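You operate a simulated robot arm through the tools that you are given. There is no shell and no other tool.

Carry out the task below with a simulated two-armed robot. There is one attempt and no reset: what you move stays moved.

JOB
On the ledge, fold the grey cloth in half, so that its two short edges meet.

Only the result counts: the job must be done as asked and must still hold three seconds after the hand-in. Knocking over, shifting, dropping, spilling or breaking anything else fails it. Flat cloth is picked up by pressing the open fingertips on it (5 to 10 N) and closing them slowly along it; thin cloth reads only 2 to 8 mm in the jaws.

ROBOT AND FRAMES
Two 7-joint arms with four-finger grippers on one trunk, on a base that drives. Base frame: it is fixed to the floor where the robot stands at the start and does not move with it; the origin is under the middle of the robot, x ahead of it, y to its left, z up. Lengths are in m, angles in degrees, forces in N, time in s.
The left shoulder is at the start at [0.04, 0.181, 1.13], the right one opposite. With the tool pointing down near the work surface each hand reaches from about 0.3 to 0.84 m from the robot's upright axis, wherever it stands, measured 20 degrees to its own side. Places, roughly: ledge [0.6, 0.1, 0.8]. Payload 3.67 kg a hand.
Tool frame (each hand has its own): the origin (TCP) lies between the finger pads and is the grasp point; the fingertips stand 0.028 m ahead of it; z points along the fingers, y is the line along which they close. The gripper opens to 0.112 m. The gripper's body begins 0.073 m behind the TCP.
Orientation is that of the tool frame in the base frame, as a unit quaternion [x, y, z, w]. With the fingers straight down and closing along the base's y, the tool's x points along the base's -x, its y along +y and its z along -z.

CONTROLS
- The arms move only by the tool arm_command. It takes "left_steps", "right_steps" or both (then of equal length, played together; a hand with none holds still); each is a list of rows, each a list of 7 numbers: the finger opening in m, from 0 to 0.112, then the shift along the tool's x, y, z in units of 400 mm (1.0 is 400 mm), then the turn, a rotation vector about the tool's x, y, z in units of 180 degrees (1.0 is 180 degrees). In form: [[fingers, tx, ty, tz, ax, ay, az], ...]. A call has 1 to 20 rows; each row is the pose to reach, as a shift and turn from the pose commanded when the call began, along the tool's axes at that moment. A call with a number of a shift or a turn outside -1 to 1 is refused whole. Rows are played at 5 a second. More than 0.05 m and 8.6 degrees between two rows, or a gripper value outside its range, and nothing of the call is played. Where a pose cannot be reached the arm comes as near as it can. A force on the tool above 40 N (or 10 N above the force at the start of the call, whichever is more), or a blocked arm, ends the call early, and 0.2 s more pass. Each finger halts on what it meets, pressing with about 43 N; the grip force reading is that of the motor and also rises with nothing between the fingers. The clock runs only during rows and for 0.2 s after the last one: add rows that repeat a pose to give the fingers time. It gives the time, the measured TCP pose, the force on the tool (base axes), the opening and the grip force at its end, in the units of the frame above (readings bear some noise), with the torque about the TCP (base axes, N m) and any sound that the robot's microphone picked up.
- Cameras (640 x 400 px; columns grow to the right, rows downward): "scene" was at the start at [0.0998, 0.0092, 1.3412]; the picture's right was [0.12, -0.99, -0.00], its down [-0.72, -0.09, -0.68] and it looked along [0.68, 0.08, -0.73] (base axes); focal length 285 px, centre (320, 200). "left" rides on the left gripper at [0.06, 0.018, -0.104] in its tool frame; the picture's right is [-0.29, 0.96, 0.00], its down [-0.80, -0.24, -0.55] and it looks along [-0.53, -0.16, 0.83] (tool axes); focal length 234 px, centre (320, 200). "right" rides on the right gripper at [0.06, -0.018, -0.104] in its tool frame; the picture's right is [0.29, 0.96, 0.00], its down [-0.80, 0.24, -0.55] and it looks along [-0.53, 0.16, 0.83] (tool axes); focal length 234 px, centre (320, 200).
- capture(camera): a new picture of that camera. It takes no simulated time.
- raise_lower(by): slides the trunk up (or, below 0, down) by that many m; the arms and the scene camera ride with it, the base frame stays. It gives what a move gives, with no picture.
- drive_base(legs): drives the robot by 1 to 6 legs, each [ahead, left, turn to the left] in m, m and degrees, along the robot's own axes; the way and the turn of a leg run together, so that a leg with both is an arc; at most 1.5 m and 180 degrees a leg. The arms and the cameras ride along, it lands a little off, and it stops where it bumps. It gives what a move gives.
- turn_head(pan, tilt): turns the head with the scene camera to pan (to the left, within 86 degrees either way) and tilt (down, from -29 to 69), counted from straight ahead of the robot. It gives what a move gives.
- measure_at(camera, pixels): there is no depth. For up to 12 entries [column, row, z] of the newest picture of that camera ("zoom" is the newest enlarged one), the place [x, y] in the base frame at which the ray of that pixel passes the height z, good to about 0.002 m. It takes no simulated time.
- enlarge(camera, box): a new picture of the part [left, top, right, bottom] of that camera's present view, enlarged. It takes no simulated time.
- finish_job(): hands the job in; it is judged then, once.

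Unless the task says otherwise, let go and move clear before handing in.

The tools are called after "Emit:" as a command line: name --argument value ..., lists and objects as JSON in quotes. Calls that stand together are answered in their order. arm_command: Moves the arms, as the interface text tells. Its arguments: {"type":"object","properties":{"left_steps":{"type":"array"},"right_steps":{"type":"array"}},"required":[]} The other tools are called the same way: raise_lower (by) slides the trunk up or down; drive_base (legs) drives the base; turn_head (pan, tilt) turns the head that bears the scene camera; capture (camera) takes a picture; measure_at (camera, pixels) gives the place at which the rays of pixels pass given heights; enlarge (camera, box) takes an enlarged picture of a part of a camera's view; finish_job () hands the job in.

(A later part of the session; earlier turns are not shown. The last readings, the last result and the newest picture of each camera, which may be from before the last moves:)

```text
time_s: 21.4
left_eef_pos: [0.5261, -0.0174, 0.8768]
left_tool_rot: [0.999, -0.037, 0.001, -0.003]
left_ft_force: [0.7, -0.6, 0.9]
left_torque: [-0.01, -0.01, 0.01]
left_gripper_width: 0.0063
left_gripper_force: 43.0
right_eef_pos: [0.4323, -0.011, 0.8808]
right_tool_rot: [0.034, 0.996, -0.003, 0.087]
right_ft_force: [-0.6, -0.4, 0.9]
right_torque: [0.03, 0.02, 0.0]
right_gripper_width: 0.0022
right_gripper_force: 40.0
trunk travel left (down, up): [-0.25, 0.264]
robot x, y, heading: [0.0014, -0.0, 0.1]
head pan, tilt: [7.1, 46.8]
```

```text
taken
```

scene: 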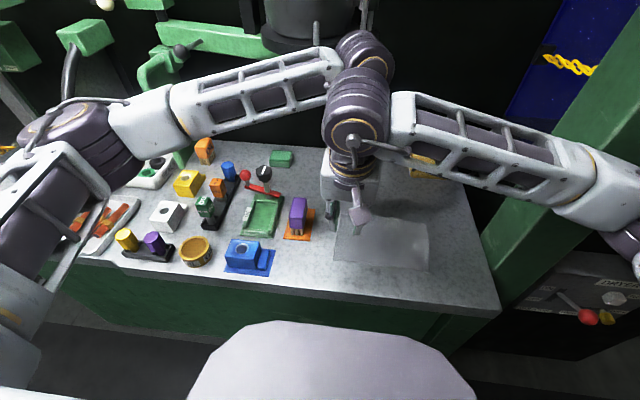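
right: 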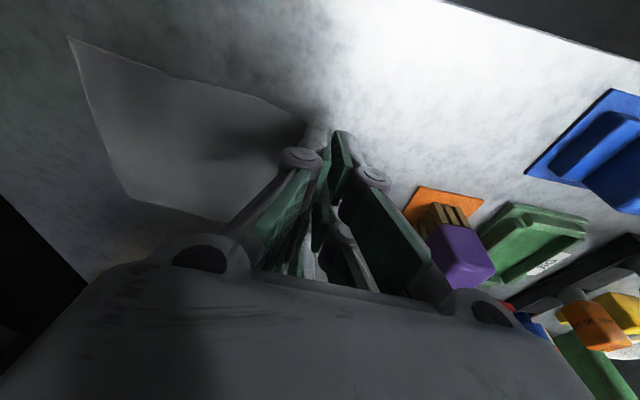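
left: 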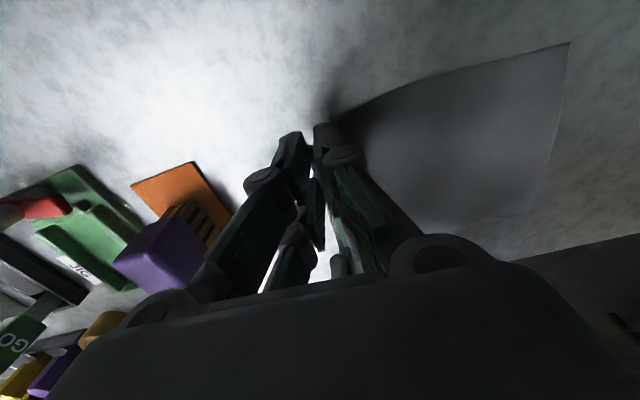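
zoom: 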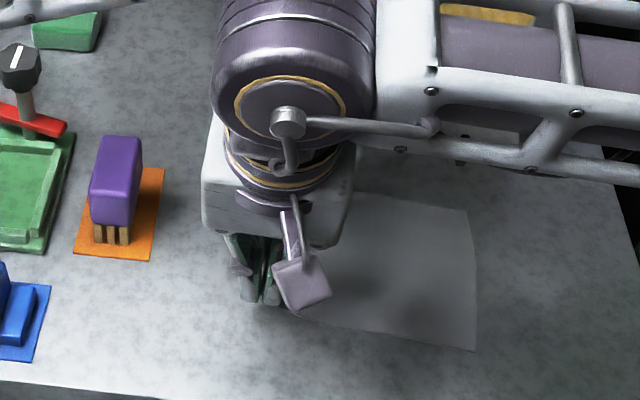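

The right short edge now lies from (0.538, -0.173) to (0.409, -0.1645), so the fold line should be at y≈-0.07. I'll carry both held corners together along the first half of a low arc over the fold line and then look.

Emit:
arm_command --right_steps '[[0, -0.0029, -0.0132, -0.0148, 0, 0, 0], [0, -0.0058, -0.0265, -0.0295, 0, 0, 0], [0, -0.0085, -0.0453, -0.043, 0, 0, 0], [0, -0.0113, -0.064, -0.0565, 0, 0, 0], [0, -0.0129, -0.0865, -0.0627, 0, 0, 0], [0, -0.0145, -0.109, -0.0688, 0, 0, 0], [0, -0.0152, -0.134, -0.0688, 0, 0, 0], [0, -0.0158, -0.159, -0.0688, 0, 0, 0]]' --left_steps '[[0, 0.0004, 0.0132, -0.0185, 0, 0, 0], [0, 0.0008, 0.0265, -0.037, 0, 0, 0], [0, 0.0013, 0.0453, -0.0509, 0, 0, 0], [0, 0.0018, 0.064, -0.0648, 0, 0, 0], [0, 0.0024, 0.0865, -0.0711, 0, 0, 0], [0, 0.003, 0.109, -0.0775, 0, 0, 0], [0, 0.0037, 0.134, -0.0778, 0, 0, 0], [0, 0.0043, 0.159, -0.078, 0, 0, 0]]'

Emit:
enlarge --camera "scene" --box '[280, 150, 460, 290]'

Emit:
capture --camera "right"

Emit:
capture --camera "left"

```text
time_s: 23.2
left_eef_pos: [0.5252, -0.082, 0.9108]
left_tool_rot: [0.999, -0.036, 0.001, -0.003]
left_ft_force: [-1.9, -0.1, -1.2]
left_torque: [-0.02, 0.01, 0.02]
left_gripper_width: 0.0064
left_gripper_force: 43.0
right_eef_pos: [0.4275, -0.0747, 0.9086]
right_tool_rot: [0.034, 0.996, -0.002, 0.087]
right_ft_force: [2.0, -0.6, 1.0]
right_torque: [0.0, -0.06, 0.03]
right_gripper_width: 0.0021
right_gripper_force: 40.8
trunk travel left (down, up): [-0.25, 0.264]
robot x, y, heading: [0.0023, -0.0008, 0.0]
head pan, tilt: [7.1, 46.8]
```

```text
2.86 times, centred on (370, 220) of scene
```

zoom: 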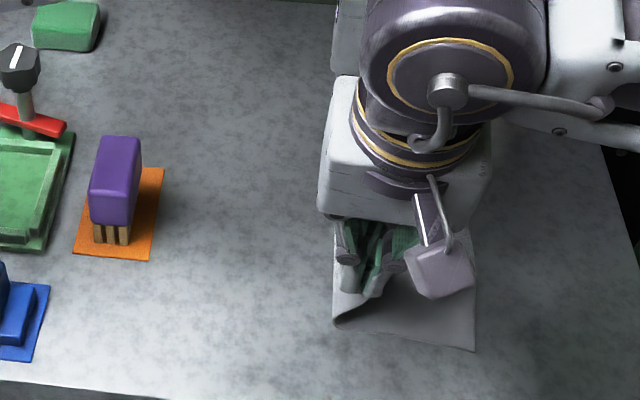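

```text
taken
```

right: 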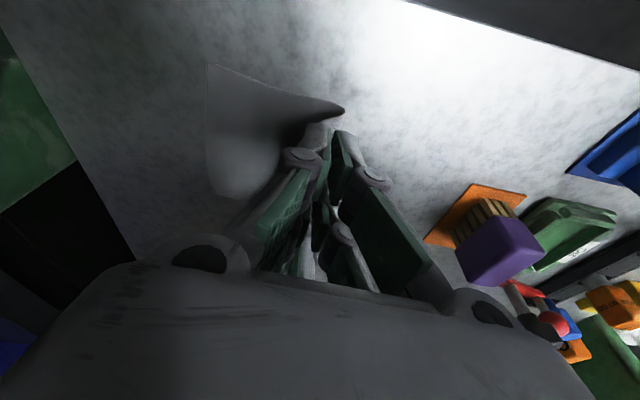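

```text
taken
```

left: 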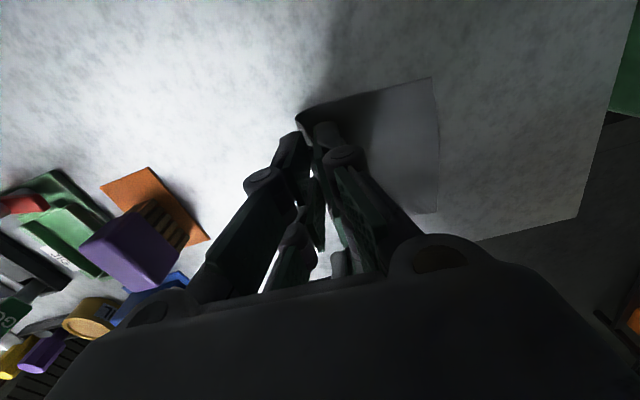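

The fold is forming: scene zoom shows the crease at about (335,320), while the right edge at (475,350) has stayed put. I'll carry on down the second half of the arc to about 9 mm above the surface and look.

Emit:
arm_command --right_steps '[[0, 0.0008, -0.025, 0.0074, 0, 0, 0], [0, 0.0015, -0.05, 0.0148, 0, 0, 0], [0, 0.0035, -0.071, 0.0296, 0, 0, 0], [0, 0.0055, -0.0925, 0.0445, 0, 0, 0], [0, 0.0082, -0.109, 0.0618, 0, 0, 0], [0, 0.0108, -0.1253, 0.079, 0, 0, 0], [0, 0.013, -0.1366, 0.0928, 0, 0, 0], [0, 0.0153, -0.1478, 0.1065, 0, 0, 0], [0, 0.0183, -0.1578, 0.121, 0, 0, 0], [0, 0.0183, -0.1578, 0.121, 0, 0, 0]]' --left_steps '[[0, 0.0008, 0.025, 0.0073, 0, 0, 0], [0, 0.0015, 0.05, 0.0146, 0, 0, 0], [0, 0.0022, 0.071, 0.0295, 0, 0, 0], [0, 0.0028, 0.0925, 0.0443, 0, 0, 0], [0, 0.0033, 0.109, 0.0617, 0, 0, 0], [0, 0.0038, 0.125, 0.079, 0, 0, 0], [0, 0.004, 0.1363, 0.0927, 0, 0, 0], [0, 0.0043, 0.1475, 0.1063, 0, 0, 0], [0, 0.004, 0.1575, 0.1213, 0, 0, 0], [0, 0.004, 0.1575, 0.1213, 0, 0, 0]]'

Emit:
enlarge --camera "scene" --box '[300, 170, 460, 290]'

Emit:
capture --camera "right"

Emit:
capture --camera "left"

```text
time_s: 25.4
left_eef_pos: [0.522, -0.1455, 0.861]
left_tool_rot: [0.999, -0.036, 0.001, -0.004]
left_ft_force: [-1.0, 0.0, 0.1]
left_torque: [0.04, 0.02, 0.02]
left_gripper_width: 0.0062
left_gripper_force: 42.2
right_eef_pos: [0.4249, -0.1376, 0.8596]
right_tool_rot: [0.034, 0.996, -0.003, 0.087]
right_ft_force: [1.7, 0.7, -1.0]
right_torque: [0.01, -0.01, -0.02]
right_gripper_width: 0.0029
right_gripper_force: 40.8
trunk travel left (down, up): [-0.25, 0.264]
robot x, y, heading: [0.002, -0.0031, -0.1]
head pan, tilt: [7.1, 46.8]
```

```text
3.33 times, centred on (380, 230) of scene
```

zoom: 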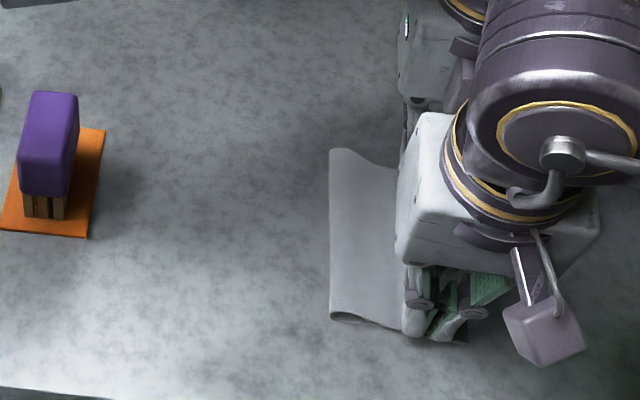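

```text
taken
```

right: 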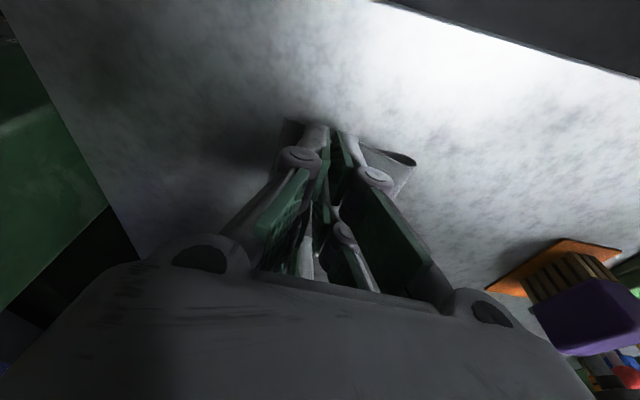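

```text
taken
```

left: 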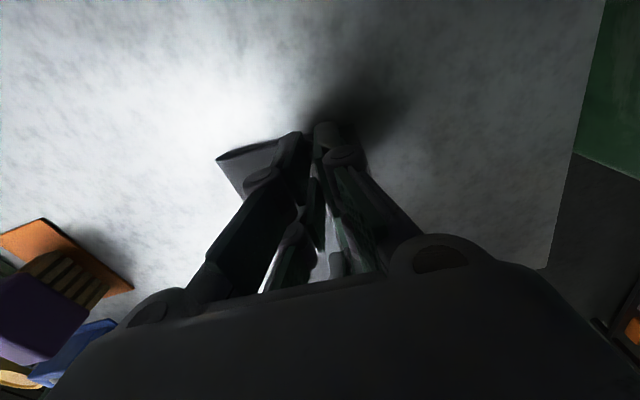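

The upper half now lies over the lower, with the crease along scene zoom column 330. I'll zoom in with both hand cameras to see where the held edge and the lower edge are before letting go.

Emit:
enlarge --camera "right" --box '[250, 80, 450, 220]'

Emit:
enlarge --camera "left" --box '[200, 80, 400, 220]'

Emit:
enlarge --camera "scene" --box '[370, 210, 450, 275]'

```text
2.86 times, centred on (350, 150) of right
```

zoom: 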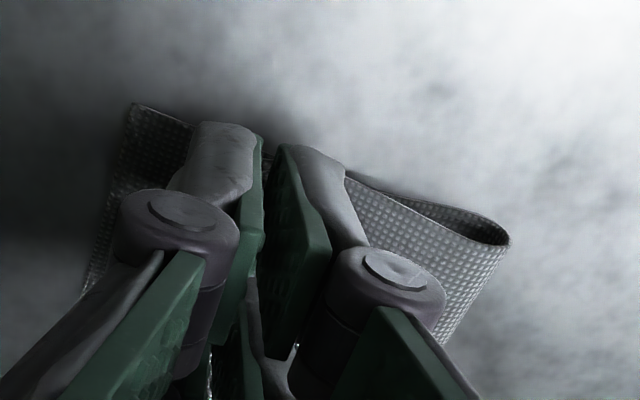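

```text
2.86 times, centred on (300, 150) of left
```

zoom: 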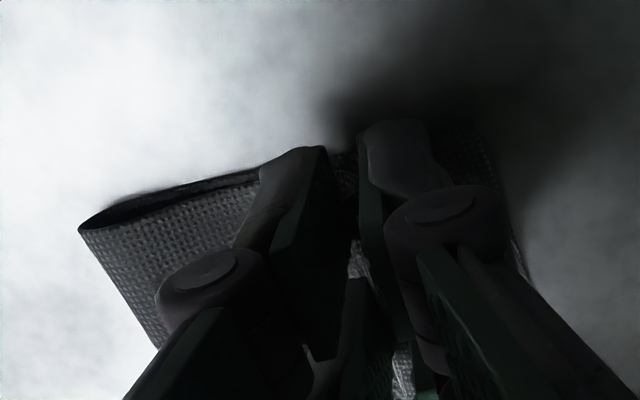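

```text
6.15 times, centred on (410, 242) of scene
```

zoom: 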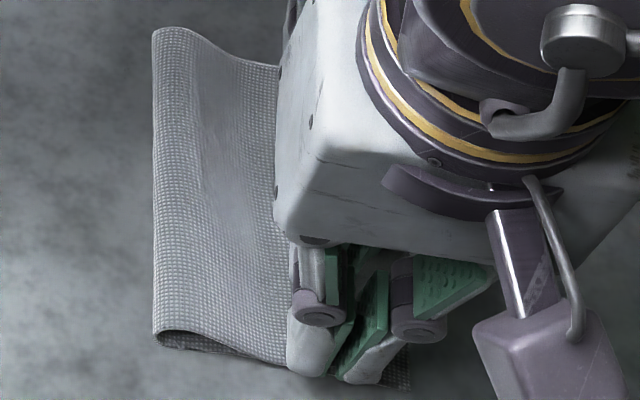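

Both halves are aligned, with the lower half's near-right corner visible just right of the jaws (right zoom (132,103)). I'll lower 5 mm so the held edge rests on the lower half before opening.

Emit:
arm_command --right_steps '[[0, 0.0011, -0.003, 0.006, 0, 0, 0], [0, 0.0022, -0.006, 0.0123, 0, 0, 0], [0, 0.0022, -0.006, 0.0123, 0, 0, 0]]' --left_steps '[[0, 0, 0.001, 0.006, 0, 0, 0], [0, 0, 0.002, 0.0125, 0, 0, 0], [0, 0, 0.002, 0.0125, 0, 0, 0]]'

```text
time_s: 26.2
left_eef_pos: [0.5202, -0.1443, 0.856]
left_tool_rot: [0.999, -0.037, 0.001, -0.003]
left_ft_force: [-1.0, -0.3, -0.1]
left_torque: [0.0, 0.06, 0.02]
left_gripper_width: 0.0058
left_gripper_force: 42.9
right_eef_pos: [0.4239, -0.1404, 0.8545]
right_tool_rot: [0.034, 0.996, -0.002, 0.087]
right_ft_force: [1.0, -0.8, 2.0]
right_torque: [0.03, 0.0, 0.0]
right_gripper_width: 0.0021
right_gripper_force: 40.0
trunk travel left (down, up): [-0.25, 0.264]
robot x, y, heading: [-0.0016, -0.0015, 0.1]
head pan, tilt: [7.1, 46.8]
```

The left tips are still about 6 mm up and the right about 3.5 mm, with little force. I'll open slowly while shifting right so the outer (left-side) fingers stay in place, then look.

Emit:
arm_command --right_steps '[[0.006, 0, -0.005, 0, 0, 0, 0], [0.011, 0, -0.011, 0, 0, 0, 0], [0.016, 0, -0.017, 0, 0, 0, 0], [0.021, 0, -0.0225, 0, 0, 0, 0], [0.021, 0, -0.0225, 0, 0, 0, 0]]' --left_steps '[[0.009, 0, 0.004, 0, 0, 0, 0], [0.013, 0, 0.009, 0, 0, 0, 0], [0.017, 0, 0.014, 0, 0, 0, 0], [0.021, 0, 0.019, 0, 0, 0, 0], [0.021, 0, 0.019, 0, 0, 0, 0]]'

Emit:
enlarge --camera "right" --box '[230, 70, 450, 224]'

Emit:
enlarge --camera "left" --box '[200, 70, 420, 224]'

Emit:
enlarge --camera "scene" --box '[370, 210, 450, 275]'

```text
time_s: 27.4
left_eef_pos: [0.5219, -0.1516, 0.8561]
left_tool_rot: [0.999, -0.037, 0.002, -0.004]
left_ft_force: [-0.9, 0.1, -0.5]
left_torque: [0.05, 0.02, 0.01]
left_gripper_width: 0.0209
left_gripper_force: 0.1
right_eef_pos: [0.4248, -0.1482, 0.8541]
right_tool_rot: [0.034, 0.996, -0.002, 0.087]
right_ft_force: [0.1, -0.4, 0.1]
right_torque: [-0.01, 0.0, 0.01]
right_gripper_width: 0.0208
right_gripper_force: 0.1
trunk travel left (down, up): [-0.25, 0.264]
robot x, y, heading: [-0.0014, -0.002, -0.2]
head pan, tilt: [7.1, 46.8]
```

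```text
2.60 times, centred on (340, 147) of right
```

zoom: 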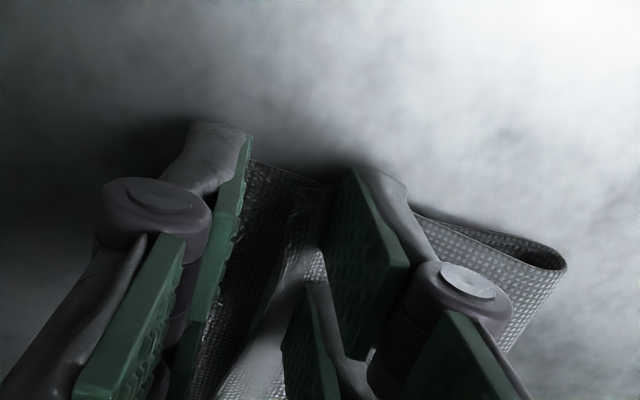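

```text
2.60 times, centred on (310, 147) of left
```

zoom: 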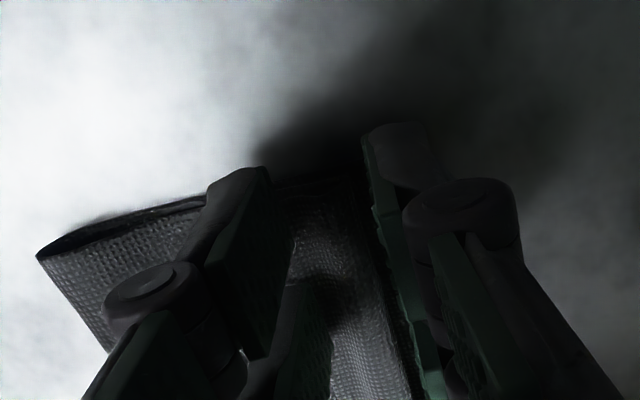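

```text
6.15 times, centred on (410, 242) of scene
```

zoom: 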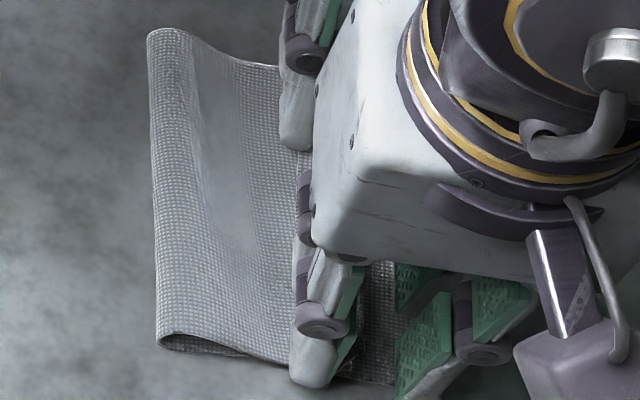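

Both grippers are open at 21 mm, and between the right fingers I see a bright curved strip of cloth near (270,340). I'll raise both hands straight up to see how the edge lies.

Emit:
arm_command --right_steps '[[0.021, -0.0043, 0, -0.0246, 0, 0, 0], [0.021, -0.0087, 0, -0.0493, 0, 0, 0], [0.021, -0.013, 0, -0.0739, 0, 0, 0], [0.021, -0.026, 0, -0.1478, 0, 0, 0], [0.021, -0.043, 0, -0.2463, 0, 0, 0], [0.021, -0.043, -0.1, -0.2463, 0, 0, 0], [0.021, -0.043, -0.2, -0.2463, 0, 0, 0], [0.021, -0.043, -0.3, -0.2463, 0, 0, 0]]' --left_steps '[[0.021, 0, 0, -0.025, 0, 0, 0], [0.021, 0, 0, -0.05, 0, 0, 0], [0.021, 0, 0, -0.075, 0, 0, 0], [0.021, 0, 0, -0.15, 0, 0, 0], [0.021, 0, 0, -0.25, 0, 0, 0], [0.021, 0, 0, -0.25, 0, 0, 0], [0.021, 0, 0, -0.25, 0, 0, 0], [0.021, 0, 0, -0.25, 0, 0, 0]]'

Emit:
enlarge --camera "scene" --box '[340, 190, 450, 280]'

Emit:
capture --camera "right"

Emit:
capture --camera "left"

```text
time_s: 29.2
left_eef_pos: [0.5179, -0.154, 0.9557]
left_tool_rot: [0.999, -0.036, 0.002, -0.004]
left_ft_force: [-1.2, 0.1, -0.2]
left_torque: [-0.02, -0.01, 0.01]
left_gripper_width: 0.0211
left_gripper_force: 0.1
right_eef_pos: [0.414, -0.27, 0.9563]
right_tool_rot: [0.032, 0.996, -0.002, 0.087]
right_ft_force: [-0.2, -0.3, 0.4]
right_torque: [0.0, -0.01, -0.01]
right_gripper_width: 0.0212
right_gripper_force: 0.0
trunk travel left (down, up): [-0.25, 0.264]
robot x, y, heading: [0.0002, 0.0001, -0.0]
head pan, tilt: [7.1, 46.8]
```

```text
4.44 times, centred on (395, 235) of scene
```

zoom: 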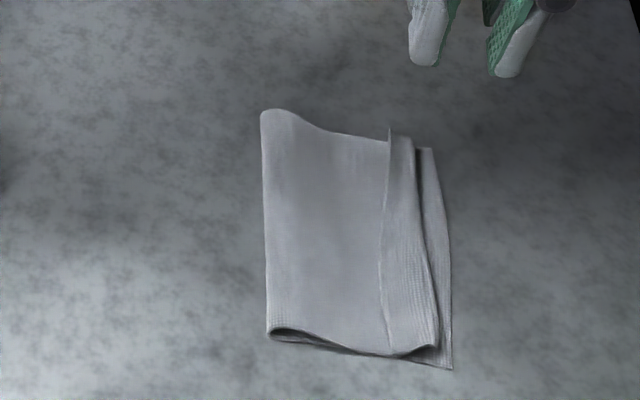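

```text
taken
```

right: 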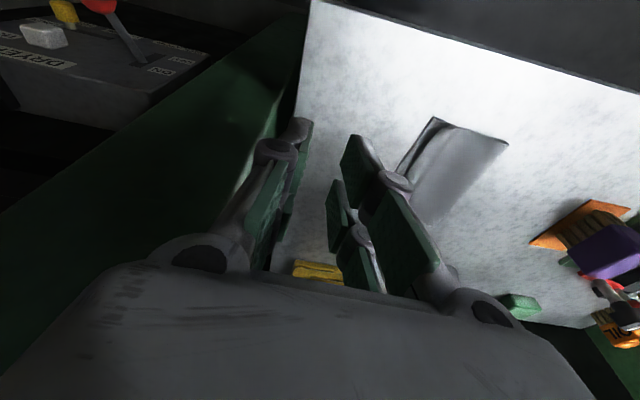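

```text
taken
```

left: 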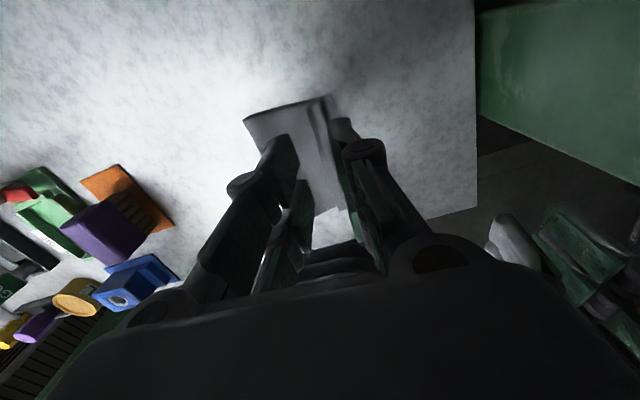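

As feared, a narrow strip of the top edge is curled back: scene zoom shows its free edge from (390,130) to (383,345), its bend at (413,145)–(437,345), and the lower layer's edge at (433,148)–(452,368). I'll measure it to plan the unrolling.

Emit:
measure_at --camera "zoom" --pixels '[[390, 130, 0.83], [383, 240, 0.83], [385, 345, 0.83], [413, 150, 0.828], [425, 240, 0.828], [438, 345, 0.828], [433, 148, 0.822], [447, 240, 0.822], [452, 368, 0.822], [262, 112, 0.83], [266, 230, 0.83], [268, 335, 0.83]]'

Emit:
enlarge --camera "left" --box '[220, 80, 400, 240]'

Emit:
enlarge --camera "right" --box '[370, 90, 540, 230]'

```text
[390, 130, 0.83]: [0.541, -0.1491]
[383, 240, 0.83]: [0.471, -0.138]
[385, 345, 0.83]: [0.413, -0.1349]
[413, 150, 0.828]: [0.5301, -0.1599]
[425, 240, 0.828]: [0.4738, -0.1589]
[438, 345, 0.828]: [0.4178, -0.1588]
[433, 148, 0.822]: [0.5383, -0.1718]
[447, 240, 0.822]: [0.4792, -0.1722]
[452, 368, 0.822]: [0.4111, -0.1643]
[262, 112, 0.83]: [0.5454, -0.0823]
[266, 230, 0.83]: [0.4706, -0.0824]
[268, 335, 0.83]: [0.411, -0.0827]
```

```text
2.50 times, centred on (310, 160) of left
```

zoom: 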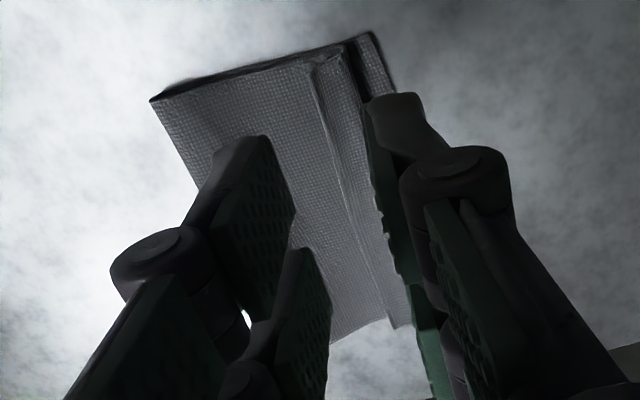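

```text
2.86 times, centred on (455, 160) of right
```

zoom: 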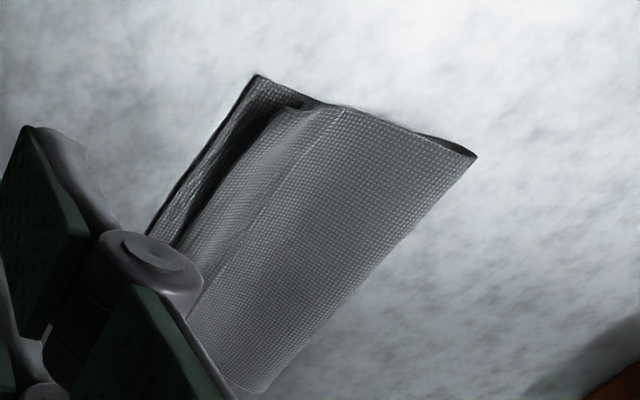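

The top edge's strip is curled back by about 11–24 mm, and unrolled it would land close to the lower edge. I'll turn the right hand into a rake (fingers spread along x) to sweep that strip rightward, so first I'll straighten the right hand and move the left hand out of the way.

Emit:
arm_command --right_steps '[[0.021, 0, 0, 0, 0, 0.0277, 0], [0.021, 0, 0, 0, 0, 0.0554, 0], [0.021, 0, 0, 0, 0, 0.0554, 0], [0.021, 0, 0, 0, 0, 0.0554, 0], [0.021, 0, 0, 0, 0, 0.0554, 0], [0.021, 0, 0, 0, 0, 0.0554, 0], [0.021, 0, 0, 0, 0, 0.0554, 0]]' --left_steps '[[0.021, 0, 0, -0.1, 0, 0, 0], [0.021, 0, 0, -0.2, 0, 0, 0], [0.021, 0, -0.1, -0.25, 0, 0, 0], [0.021, 0, -0.2, -0.25, 0, 0, 0], [0.021, 0, -0.3, -0.25, 0, 0, 0], [0.021, 0, -0.4, -0.25, 0, 0, 0], [0.021, 0, -0.5, -0.25, 0, 0, 0]]'

Emit:
arm_command --right_steps '[[0.03, 0, 0, 0, 0, 0, 0.045], [0.04, 0, 0, 0, 0, 0, 0.09], [0.05, 0, 0, 0, 0, 0, 0.135], [0.06, 0, 0, 0, 0, 0, 0.18], [0.07, 0, 0, 0, 0, 0, 0.225], [0.08, 0, 0, 0, 0, 0, 0.27], [0.08, 0, 0, 0, 0, 0, 0.315], [0.08, 0, 0, 0, 0, 0, 0.36], [0.08, 0, 0, 0, 0, 0, 0.405], [0.08, 0, 0, 0, 0, 0, 0.45], [0.08, 0, 0, 0, 0, 0, 0.495], [0.08, 0, 0, 0, 0, 0, 0.495]]'

Emit:
enlarge --camera "scene" --box '[340, 190, 450, 280]'

Emit:
capture --camera "scene"

```text
time_s: 30.8
left_eef_pos: [0.5335, 0.0485, 1.0539]
left_tool_rot: [0.999, -0.038, 0.001, -0.002]
left_ft_force: [-0.3, 0.2, -0.4]
left_torque: [-0.02, 0.01, 0.01]
left_gripper_width: 0.0212
left_gripper_force: 0.1
right_eef_pos: [0.4155, -0.268, 0.9559]
right_tool_rot: [0.034, 0.999, 0.001, 0.0]
right_ft_force: [0.9, 0.7, -0.4]
right_torque: [-0.06, 0.01, 0.03]
right_gripper_width: 0.021
right_gripper_force: 0.1
trunk travel left (down, up): [-0.25, 0.264]
robot x, y, heading: [0.0003, -0.002, 0.2]
head pan, tilt: [7.1, 46.8]
```

```text
time_s: 33.4
left_eef_pos: [0.5332, 0.0459, 1.052]
left_tool_rot: [0.999, -0.037, 0.001, -0.004]
left_ft_force: [0.1, -0.6, -0.1]
left_torque: [0.03, 0.0, -0.01]
left_gripper_width: 0.0212
left_gripper_force: 0.0
right_eef_pos: [0.4165, -0.2681, 0.9534]
right_tool_rot: [0.726, 0.687, 0.0, -0.001]
right_ft_force: [-0.4, -0.1, 0.3]
right_torque: [-0.03, 0.01, -0.02]
right_gripper_width: 0.0799
right_gripper_force: 0.0
trunk travel left (down, up): [-0.25, 0.264]
robot x, y, heading: [-0.005, -0.0, 0.0]
head pan, tilt: [7.1, 46.8]
```

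```text
4.44 times, centred on (395, 235) of scene
```

zoom: 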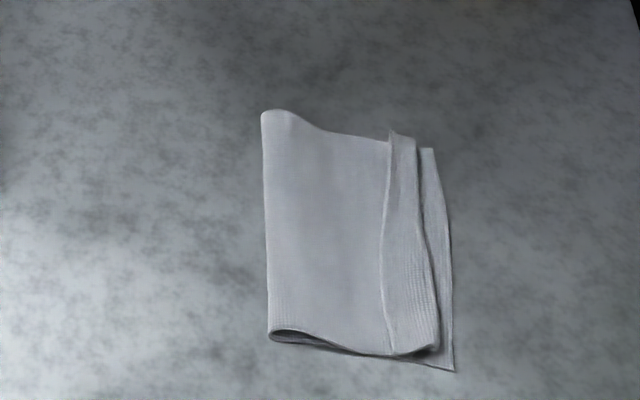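

```text
taken
```

scene: 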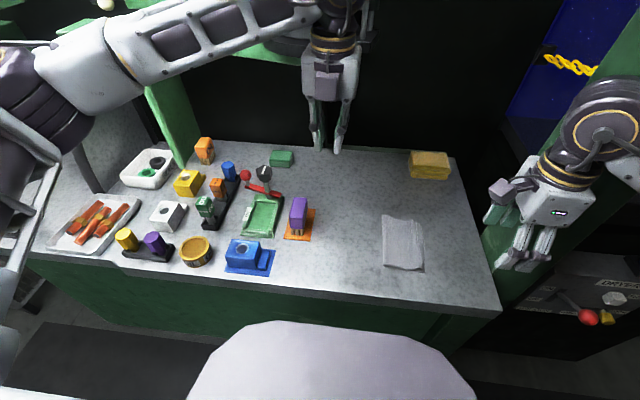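

The rake is ready with the right fingers 80 mm apart along x, and the curled strip's free edge is plain in scene zoom along column ~385. I'll move the rake to just left of that free edge, at about 5 cm height.

Emit:
arm_command --right_steps '[[0.08, 0.096, 0.033, 0, 0, 0, 0], [0.08, 0.191, 0.065, 0, 0, 0, 0], [0.08, 0.287, 0.098, 0, 0, 0, 0], [0.08, 0.3825, 0.13, 0, 0, 0, 0], [0.08, 0.3825, 0.13, 0.067, 0, 0, 0], [0.08, 0.3825, 0.13, 0.1335, 0, 0, 0], [0.08, 0.3825, 0.13, 0.1335, 0, 0, 0]]'

Emit:
capture --camera "right"

Emit:
enlarge --camera "scene" --box '[320, 160, 470, 290]'

Emit:
capture --camera "left"

```text
time_s: 35.0
left_eef_pos: [0.5327, 0.0463, 1.0538]
left_tool_rot: [0.999, -0.036, 0.001, -0.004]
left_ft_force: [0.6, -0.9, -0.6]
left_torque: [0.03, 0.0, 0.02]
left_gripper_width: 0.0212
left_gripper_force: 0.1
right_eef_pos: [0.4756, -0.1202, 0.9001]
right_tool_rot: [0.726, 0.688, 0.001, 0.0]
right_ft_force: [0.1, 0.1, 0.6]
right_torque: [0.0, -0.01, 0.01]
right_gripper_width: 0.0801
right_gripper_force: 0.0
trunk travel left (down, up): [-0.25, 0.264]
robot x, y, heading: [-0.0027, 0.0006, 0.1]
head pan, tilt: [7.1, 46.8]
```

```text
taken
```

right: 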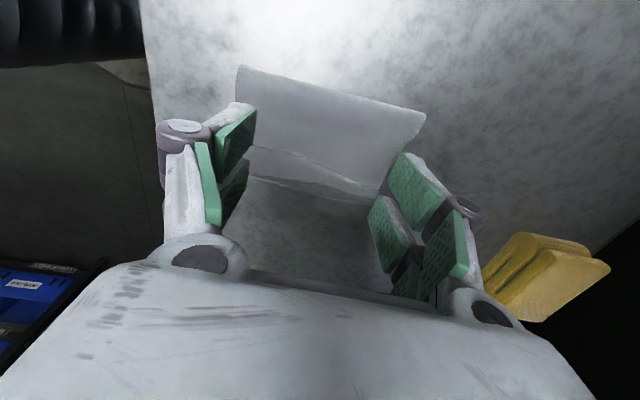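

```text
3.08 times, centred on (395, 225) of scene
```

zoom: 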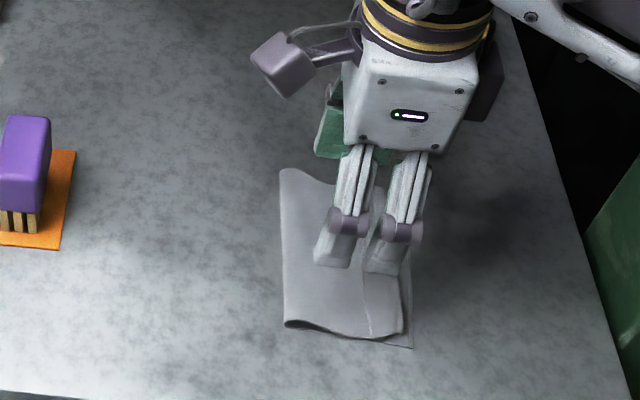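

```text
taken
```

left: 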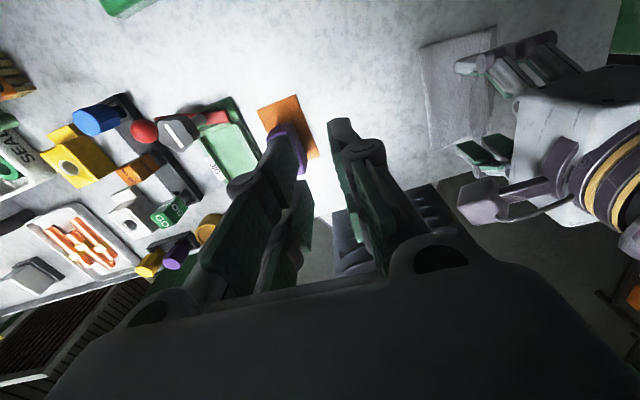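

The right camera shows the strip's free edge running from about (250,150) to (385,195), between the finger prongs. I'll shift the rake 14 mm left to be safely behind it and lower to about 1 cm above the cloth.

Emit:
arm_command --right_steps '[[0.08, 0.035, 0, 0, 0, 0, 0], [0.08, 0.035, 0, 0.05, 0, 0, 0], [0.08, 0.035, 0, 0.09, 0, 0, 0], [0.08, 0.035, 0, 0.09, 0, 0, 0]]'

Emit:
capture --camera "right"

Emit:
enlarge --camera "scene" --box '[340, 180, 450, 280]'

Emit:
enlarge --camera "left" --box '[400, 0, 600, 160]'

```text
time_s: 36.0
left_eef_pos: [0.5328, 0.0462, 1.0536]
left_tool_rot: [0.999, -0.037, 0.001, -0.005]
left_ft_force: [-0.6, 0.4, 0.5]
left_torque: [0.01, 0.0, 0.01]
left_gripper_width: 0.0211
left_gripper_force: 0.0
right_eef_pos: [0.4749, -0.1057, 0.8624]
right_tool_rot: [0.725, 0.689, 0.001, -0.001]
right_ft_force: [-0.2, 0.8, 0.3]
right_torque: [-0.02, 0.01, -0.02]
right_gripper_width: 0.08
right_gripper_force: 0.1
trunk travel left (down, up): [-0.25, 0.264]
robot x, y, heading: [0.0011, 0.0004, -0.2]
head pan, tilt: [7.1, 46.8]
```

```text
taken
```

right: 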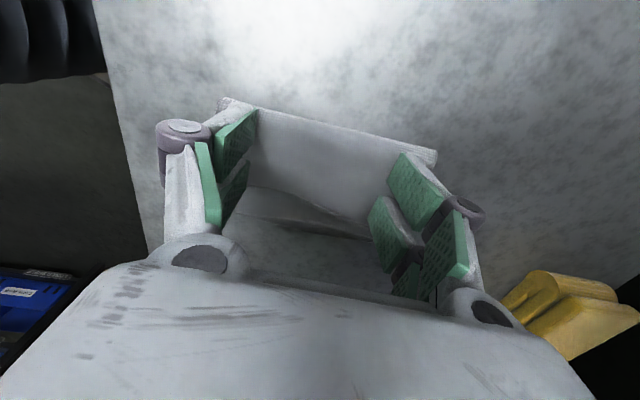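

```text
4.00 times, centred on (395, 230) of scene
```

zoom: 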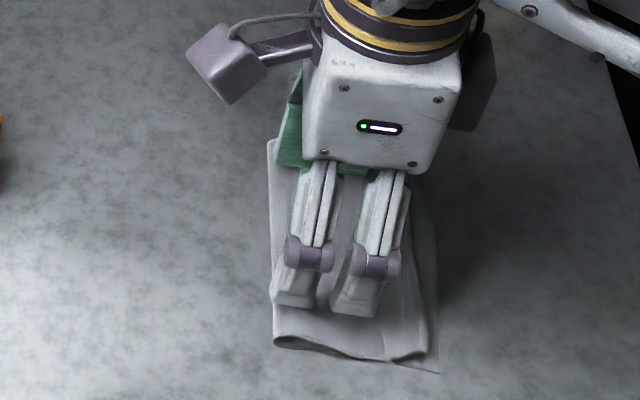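

```text
2.50 times, centred on (500, 80) of left
```

zoom: 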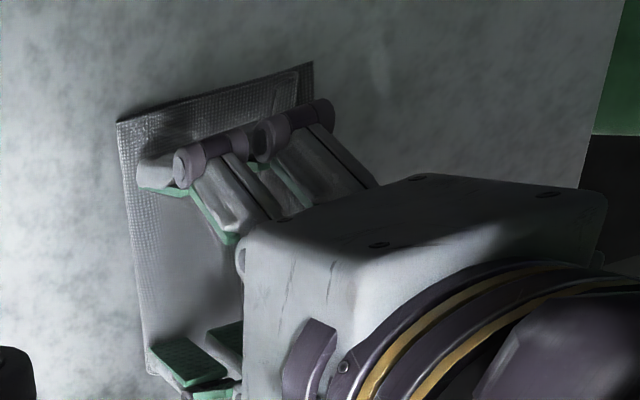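

The near finger shows two prongs in scene zoom with tips at (290,305) and (355,315). I'll measure the outer side of the right prong against the strip's free edge.

Emit:
measure_at --camera "zoom" --pixels '[[275, 300, 0.836], [312, 308, 0.836], [332, 308, 0.836], [372, 316, 0.836]]'

Emit:
enlarge --camera "scene" --box '[380, 220, 450, 280]'

```text
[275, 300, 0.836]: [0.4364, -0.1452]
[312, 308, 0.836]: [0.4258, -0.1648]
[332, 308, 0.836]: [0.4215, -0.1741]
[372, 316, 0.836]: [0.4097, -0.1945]
```

```text
6.67 times, centred on (415, 250) of scene
```

zoom: 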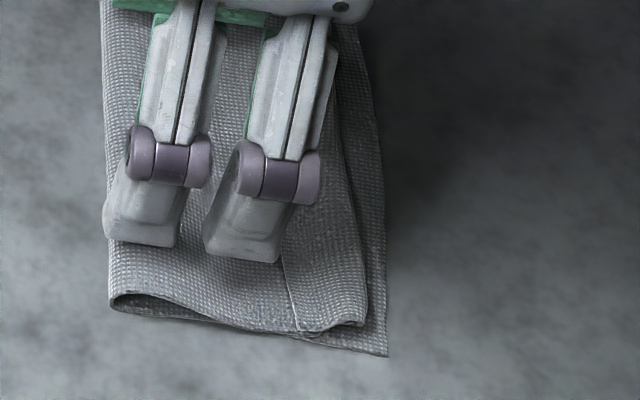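

That measurement used the wrong (left) zoom, so I'll repeat it on the fresh scene zoom, where the prong tips are at (103,235)–(175,245) and (205,252)–(278,262).

Emit:
measure_at --camera "zoom" --pixels '[[103, 235, 0.834], [175, 245, 0.834], [205, 252, 0.834], [278, 262, 0.834], [283, 262, 0.828], [297, 330, 0.828], [365, 322, 0.828], [388, 355, 0.822]]'

```text
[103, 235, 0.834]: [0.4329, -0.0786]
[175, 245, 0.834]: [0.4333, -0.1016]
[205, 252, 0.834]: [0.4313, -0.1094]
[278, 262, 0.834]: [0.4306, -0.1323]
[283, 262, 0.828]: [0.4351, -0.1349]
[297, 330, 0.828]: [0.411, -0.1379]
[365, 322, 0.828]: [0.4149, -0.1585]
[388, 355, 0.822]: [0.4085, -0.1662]
```

The finger's visible right side is at y≈-0.132, just left of the strip's free edge at y≈-0.135. I'll lower in small steps toward light contact.

Emit:
arm_command --right_steps '[[0.08, 0, 0, 0.005, 0, 0, 0], [0.08, 0, 0, 0.01, 0, 0, 0], [0.08, 0, 0, 0.015, 0, 0, 0], [0.08, 0, 0, 0.015, 0, 0, 0]]'

```text
time_s: 37.0
left_eef_pos: [0.5323, 0.0458, 1.0543]
left_tool_rot: [0.999, -0.037, 0.0, -0.003]
left_ft_force: [-0.2, -1.3, -0.1]
left_torque: [0.02, -0.01, -0.01]
left_gripper_width: 0.0211
left_gripper_force: 0.1
right_eef_pos: [0.4759, -0.1047, 0.858]
right_tool_rot: [0.726, 0.688, 0.0, -0.001]
right_ft_force: [0.2, -0.6, 0.4]
right_torque: [0.01, -0.01, 0.0]
right_gripper_width: 0.0797
right_gripper_force: 0.0
trunk travel left (down, up): [-0.25, 0.264]
robot x, y, heading: [-0.0056, -0.0016, 0.0]
head pan, tilt: [7.1, 46.8]
```

No contact yet at TCP z≈0.857. I'll go down another 3 mm.

Emit:
arm_command --right_steps '[[0.08, 0, 0, 0.004, 0, 0, 0], [0.08, 0, 0, 0.0075, 0, 0, 0], [0.08, 0, 0, 0.0075, 0, 0, 0]]'

Emit:
enlarge --camera "scene" --box '[380, 220, 450, 280]'

Emit:
enlarge --camera "right" --box '[180, 80, 460, 280]'

```text
time_s: 37.8
left_eef_pos: [0.5334, 0.0465, 1.0527]
left_tool_rot: [0.999, -0.037, 0.001, -0.004]
left_ft_force: [0.3, -0.1, 0.6]
left_torque: [0.01, 0.01, 0.0]
left_gripper_width: 0.021
left_gripper_force: 0.0
right_eef_pos: [0.4748, -0.104, 0.8554]
right_tool_rot: [0.725, 0.689, 0.001, 0.0]
right_ft_force: [-0.8, 0.2, 0.0]
right_torque: [-0.02, 0.0, 0.0]
right_gripper_width: 0.08
right_gripper_force: 0.0
trunk travel left (down, up): [-0.25, 0.264]
robot x, y, heading: [-0.0005, -0.0002, 0.1]
head pan, tilt: [7.1, 46.8]
```

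```text
6.67 times, centred on (415, 250) of scene
```

zoom: 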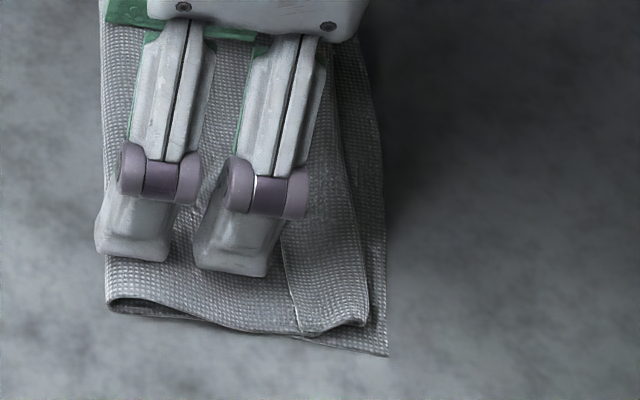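

```text
2.00 times, centred on (320, 180) of right
```

zoom: 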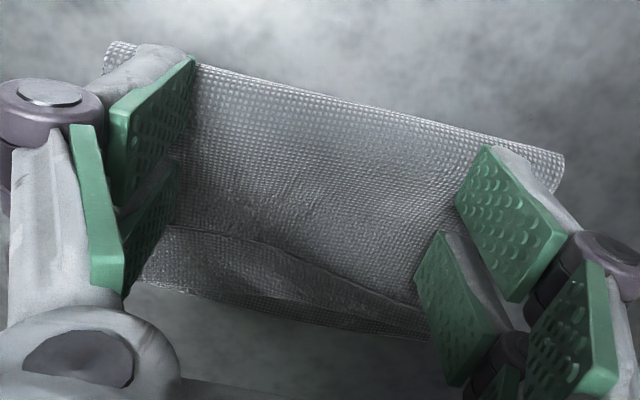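

Still no contact force at z≈0.8545. I'll lower another 2 mm for light contact and then make a first short sweep right.

Emit:
arm_command --right_steps '[[0.08, 0, 0, 0.0025, 0, 0, 0], [0.08, 0, 0, 0.005, 0, 0, 0], [0.08, 0, 0, 0.005, 0, 0, 0]]'

```text
time_s: 38.6
left_eef_pos: [0.5338, 0.0463, 1.0526]
left_tool_rot: [0.999, -0.037, 0.0, -0.003]
left_ft_force: [-0.3, -0.1, -0.3]
left_torque: [0.01, 0.01, -0.01]
left_gripper_width: 0.0213
left_gripper_force: 0.1
right_eef_pos: [0.4752, -0.1047, 0.8534]
right_tool_rot: [0.726, 0.688, 0.001, -0.001]
right_ft_force: [-0.2, -0.3, 0.3]
right_torque: [-0.01, -0.01, 0.0]
right_gripper_width: 0.0801
right_gripper_force: 0.0
trunk travel left (down, up): [-0.25, 0.264]
robot x, y, heading: [-0.0021, -0.0027, 0.1]
head pan, tilt: [7.1, 46.8]
```

Commanded tip height is now about 3 mm above the surface, roughly two cloth layers. I'll sweep 2 cm to the right slowly and look.

Emit:
arm_command --right_steps '[[0.08, -0.01, 0, 0, 0, 0, 0], [0.08, -0.02, 0, 0, 0, 0, 0], [0.08, -0.03, 0, 0, 0, 0, 0], [0.08, -0.04, 0, 0, 0, 0, 0], [0.08, -0.05, 0, 0, 0, 0, 0], [0.08, -0.05, 0, 0, 0, 0, 0]]'

Emit:
enlarge --camera "scene" --box '[380, 220, 450, 280]'

Emit:
enlarge --camera "right" --box '[180, 80, 460, 280]'

Emit:
enlarge --camera "left" --box '[400, 0, 560, 120]'

```text
time_s: 40.0
left_eef_pos: [0.5334, 0.047, 1.0533]
left_tool_rot: [0.999, -0.037, 0.001, -0.002]
left_ft_force: [0.5, 0.6, 1.0]
left_torque: [-0.02, 0.02, -0.04]
left_gripper_width: 0.021
left_gripper_force: 0.2
right_eef_pos: [0.4763, -0.1227, 0.853]
right_tool_rot: [0.725, 0.688, 0.001, -0.001]
right_ft_force: [0.4, 0.0, -0.1]
right_torque: [0.0, 0.0, 0.04]
right_gripper_width: 0.08
right_gripper_force: 0.2
trunk travel left (down, up): [-0.25, 0.264]
robot x, y, heading: [-0.0016, 0.0023, 0.1]
head pan, tilt: [7.1, 46.8]
```

```text
6.67 times, centred on (415, 250) of scene
```

zoom: 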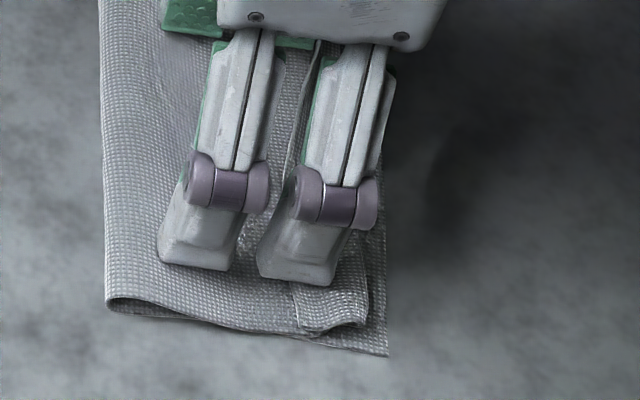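

```text
2.00 times, centred on (320, 180) of right
```

zoom: 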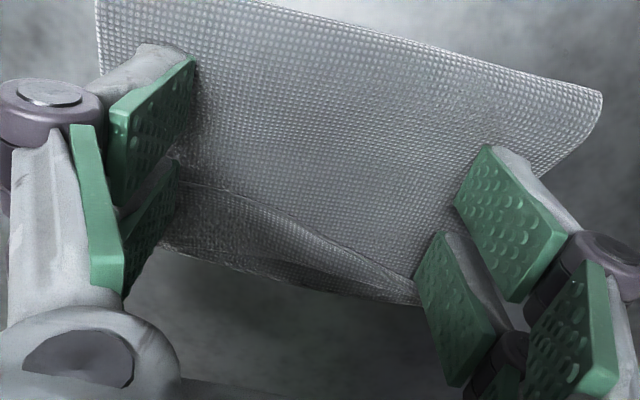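

```text
3.33 times, centred on (480, 60) of left
```

zoom: 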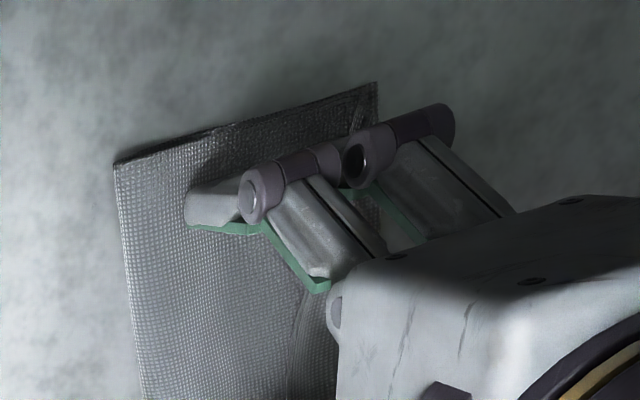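

The near end of the free edge (scene zoom (297,330)) hasn't moved yet, while the mid part between the prongs may have shifted. I'll zoom in again and measure the edge.

Emit:
enlarge --camera "right" --box '[230, 120, 420, 260]'

Emit:
measure_at --camera "right" --pixels '[[268, 172, 0.828], [325, 187, 0.828], [385, 222, 0.828], [262, 202, 0.826], [330, 225, 0.826], [390, 233, 0.822]]'

Emit:
enlarge --camera "scene" --box '[370, 190, 450, 280]'

```text
2.86 times, centred on (325, 190) of right
```

zoom: 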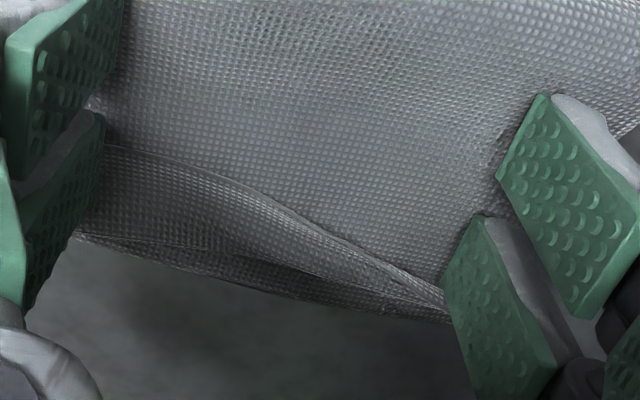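

```text
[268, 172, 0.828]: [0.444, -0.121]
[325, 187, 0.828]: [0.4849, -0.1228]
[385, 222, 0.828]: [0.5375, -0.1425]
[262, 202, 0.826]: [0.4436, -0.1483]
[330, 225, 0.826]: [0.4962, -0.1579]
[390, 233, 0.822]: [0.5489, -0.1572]
```

```text
4.44 times, centred on (410, 235) of scene
```

zoom: 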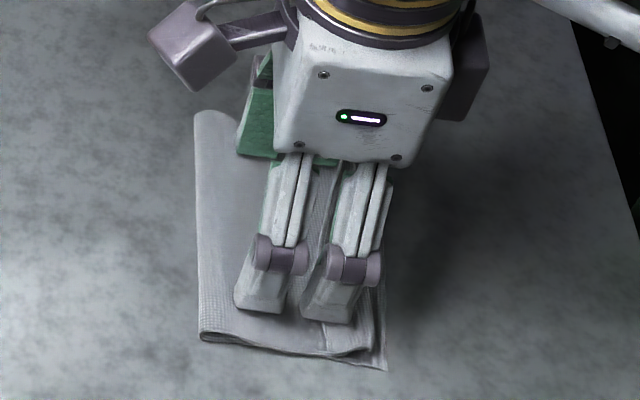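

The fresh right-camera zoom shows the far part of the free edge has moved right, now near the lower edge at (445,295), and the strip is arching up in the middle. The sweep is working, so I'll continue 2 cm further.

Emit:
arm_command --right_steps '[[0.08, -0.01, 0, 0, 0, 0, 0], [0.08, -0.02, 0, 0, 0, 0, 0], [0.08, -0.03, 0, 0, 0, 0, 0], [0.08, -0.04, 0, 0, 0, 0, 0], [0.08, -0.05, 0, 0, 0, 0, 0], [0.08, -0.05, 0, 0, 0, 0, 0]]'

Emit:
enlarge --camera "scene" --box '[380, 200, 460, 280]'

Emit:
enlarge --camera "right" --box '[180, 80, 460, 280]'

```text
time_s: 41.4
left_eef_pos: [0.5334, 0.0465, 1.0539]
left_tool_rot: [0.999, -0.037, 0.001, -0.003]
left_ft_force: [-0.5, -0.5, 0.7]
left_torque: [0.03, -0.01, -0.04]
left_gripper_width: 0.021
left_gripper_force: 0.0
right_eef_pos: [0.4743, -0.1418, 0.8525]
right_tool_rot: [0.725, 0.689, 0.001, -0.001]
right_ft_force: [-0.7, -0.3, 0.3]
right_torque: [0.01, -0.02, 0.02]
right_gripper_width: 0.0799
right_gripper_force: 0.0
trunk travel left (down, up): [-0.25, 0.264]
robot x, y, heading: [-0.0001, -0.0039, 0.1]
head pan, tilt: [7.1, 46.8]
```

```text
5.00 times, centred on (420, 240) of scene
```

zoom: 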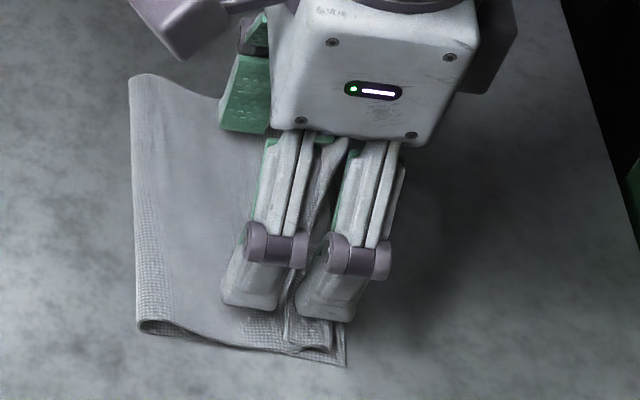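

```text
2.00 times, centred on (320, 180) of right
```

zoom: 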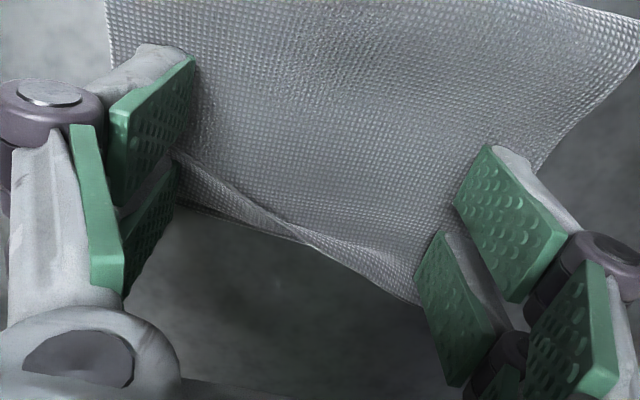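

The far half has unrolled; only the near part is still curled, from right zoom (310,245) to (175,155), with its near end at scene zoom about (290,310). I'll measure those points on a fresh scene zoom.

Emit:
enlarge --camera "scene" --box '[390, 225, 450, 280]'

Emit:
measure_at --camera "zoom" --pixels '[[300, 200, 0.826], [320, 300, 0.826]]'

```text
7.27 times, centred on (420, 252) of scene
```

zoom: 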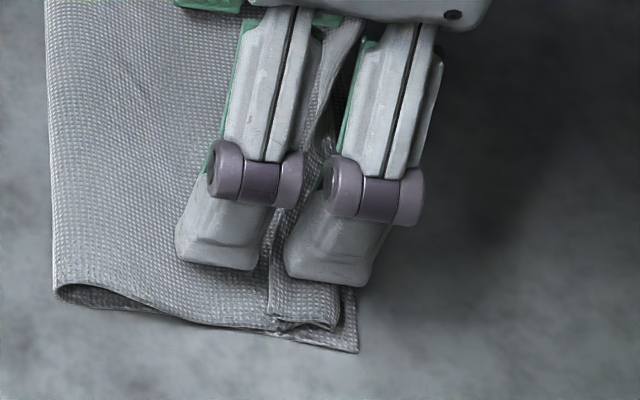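

```text
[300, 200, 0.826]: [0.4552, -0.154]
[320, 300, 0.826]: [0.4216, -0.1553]
```

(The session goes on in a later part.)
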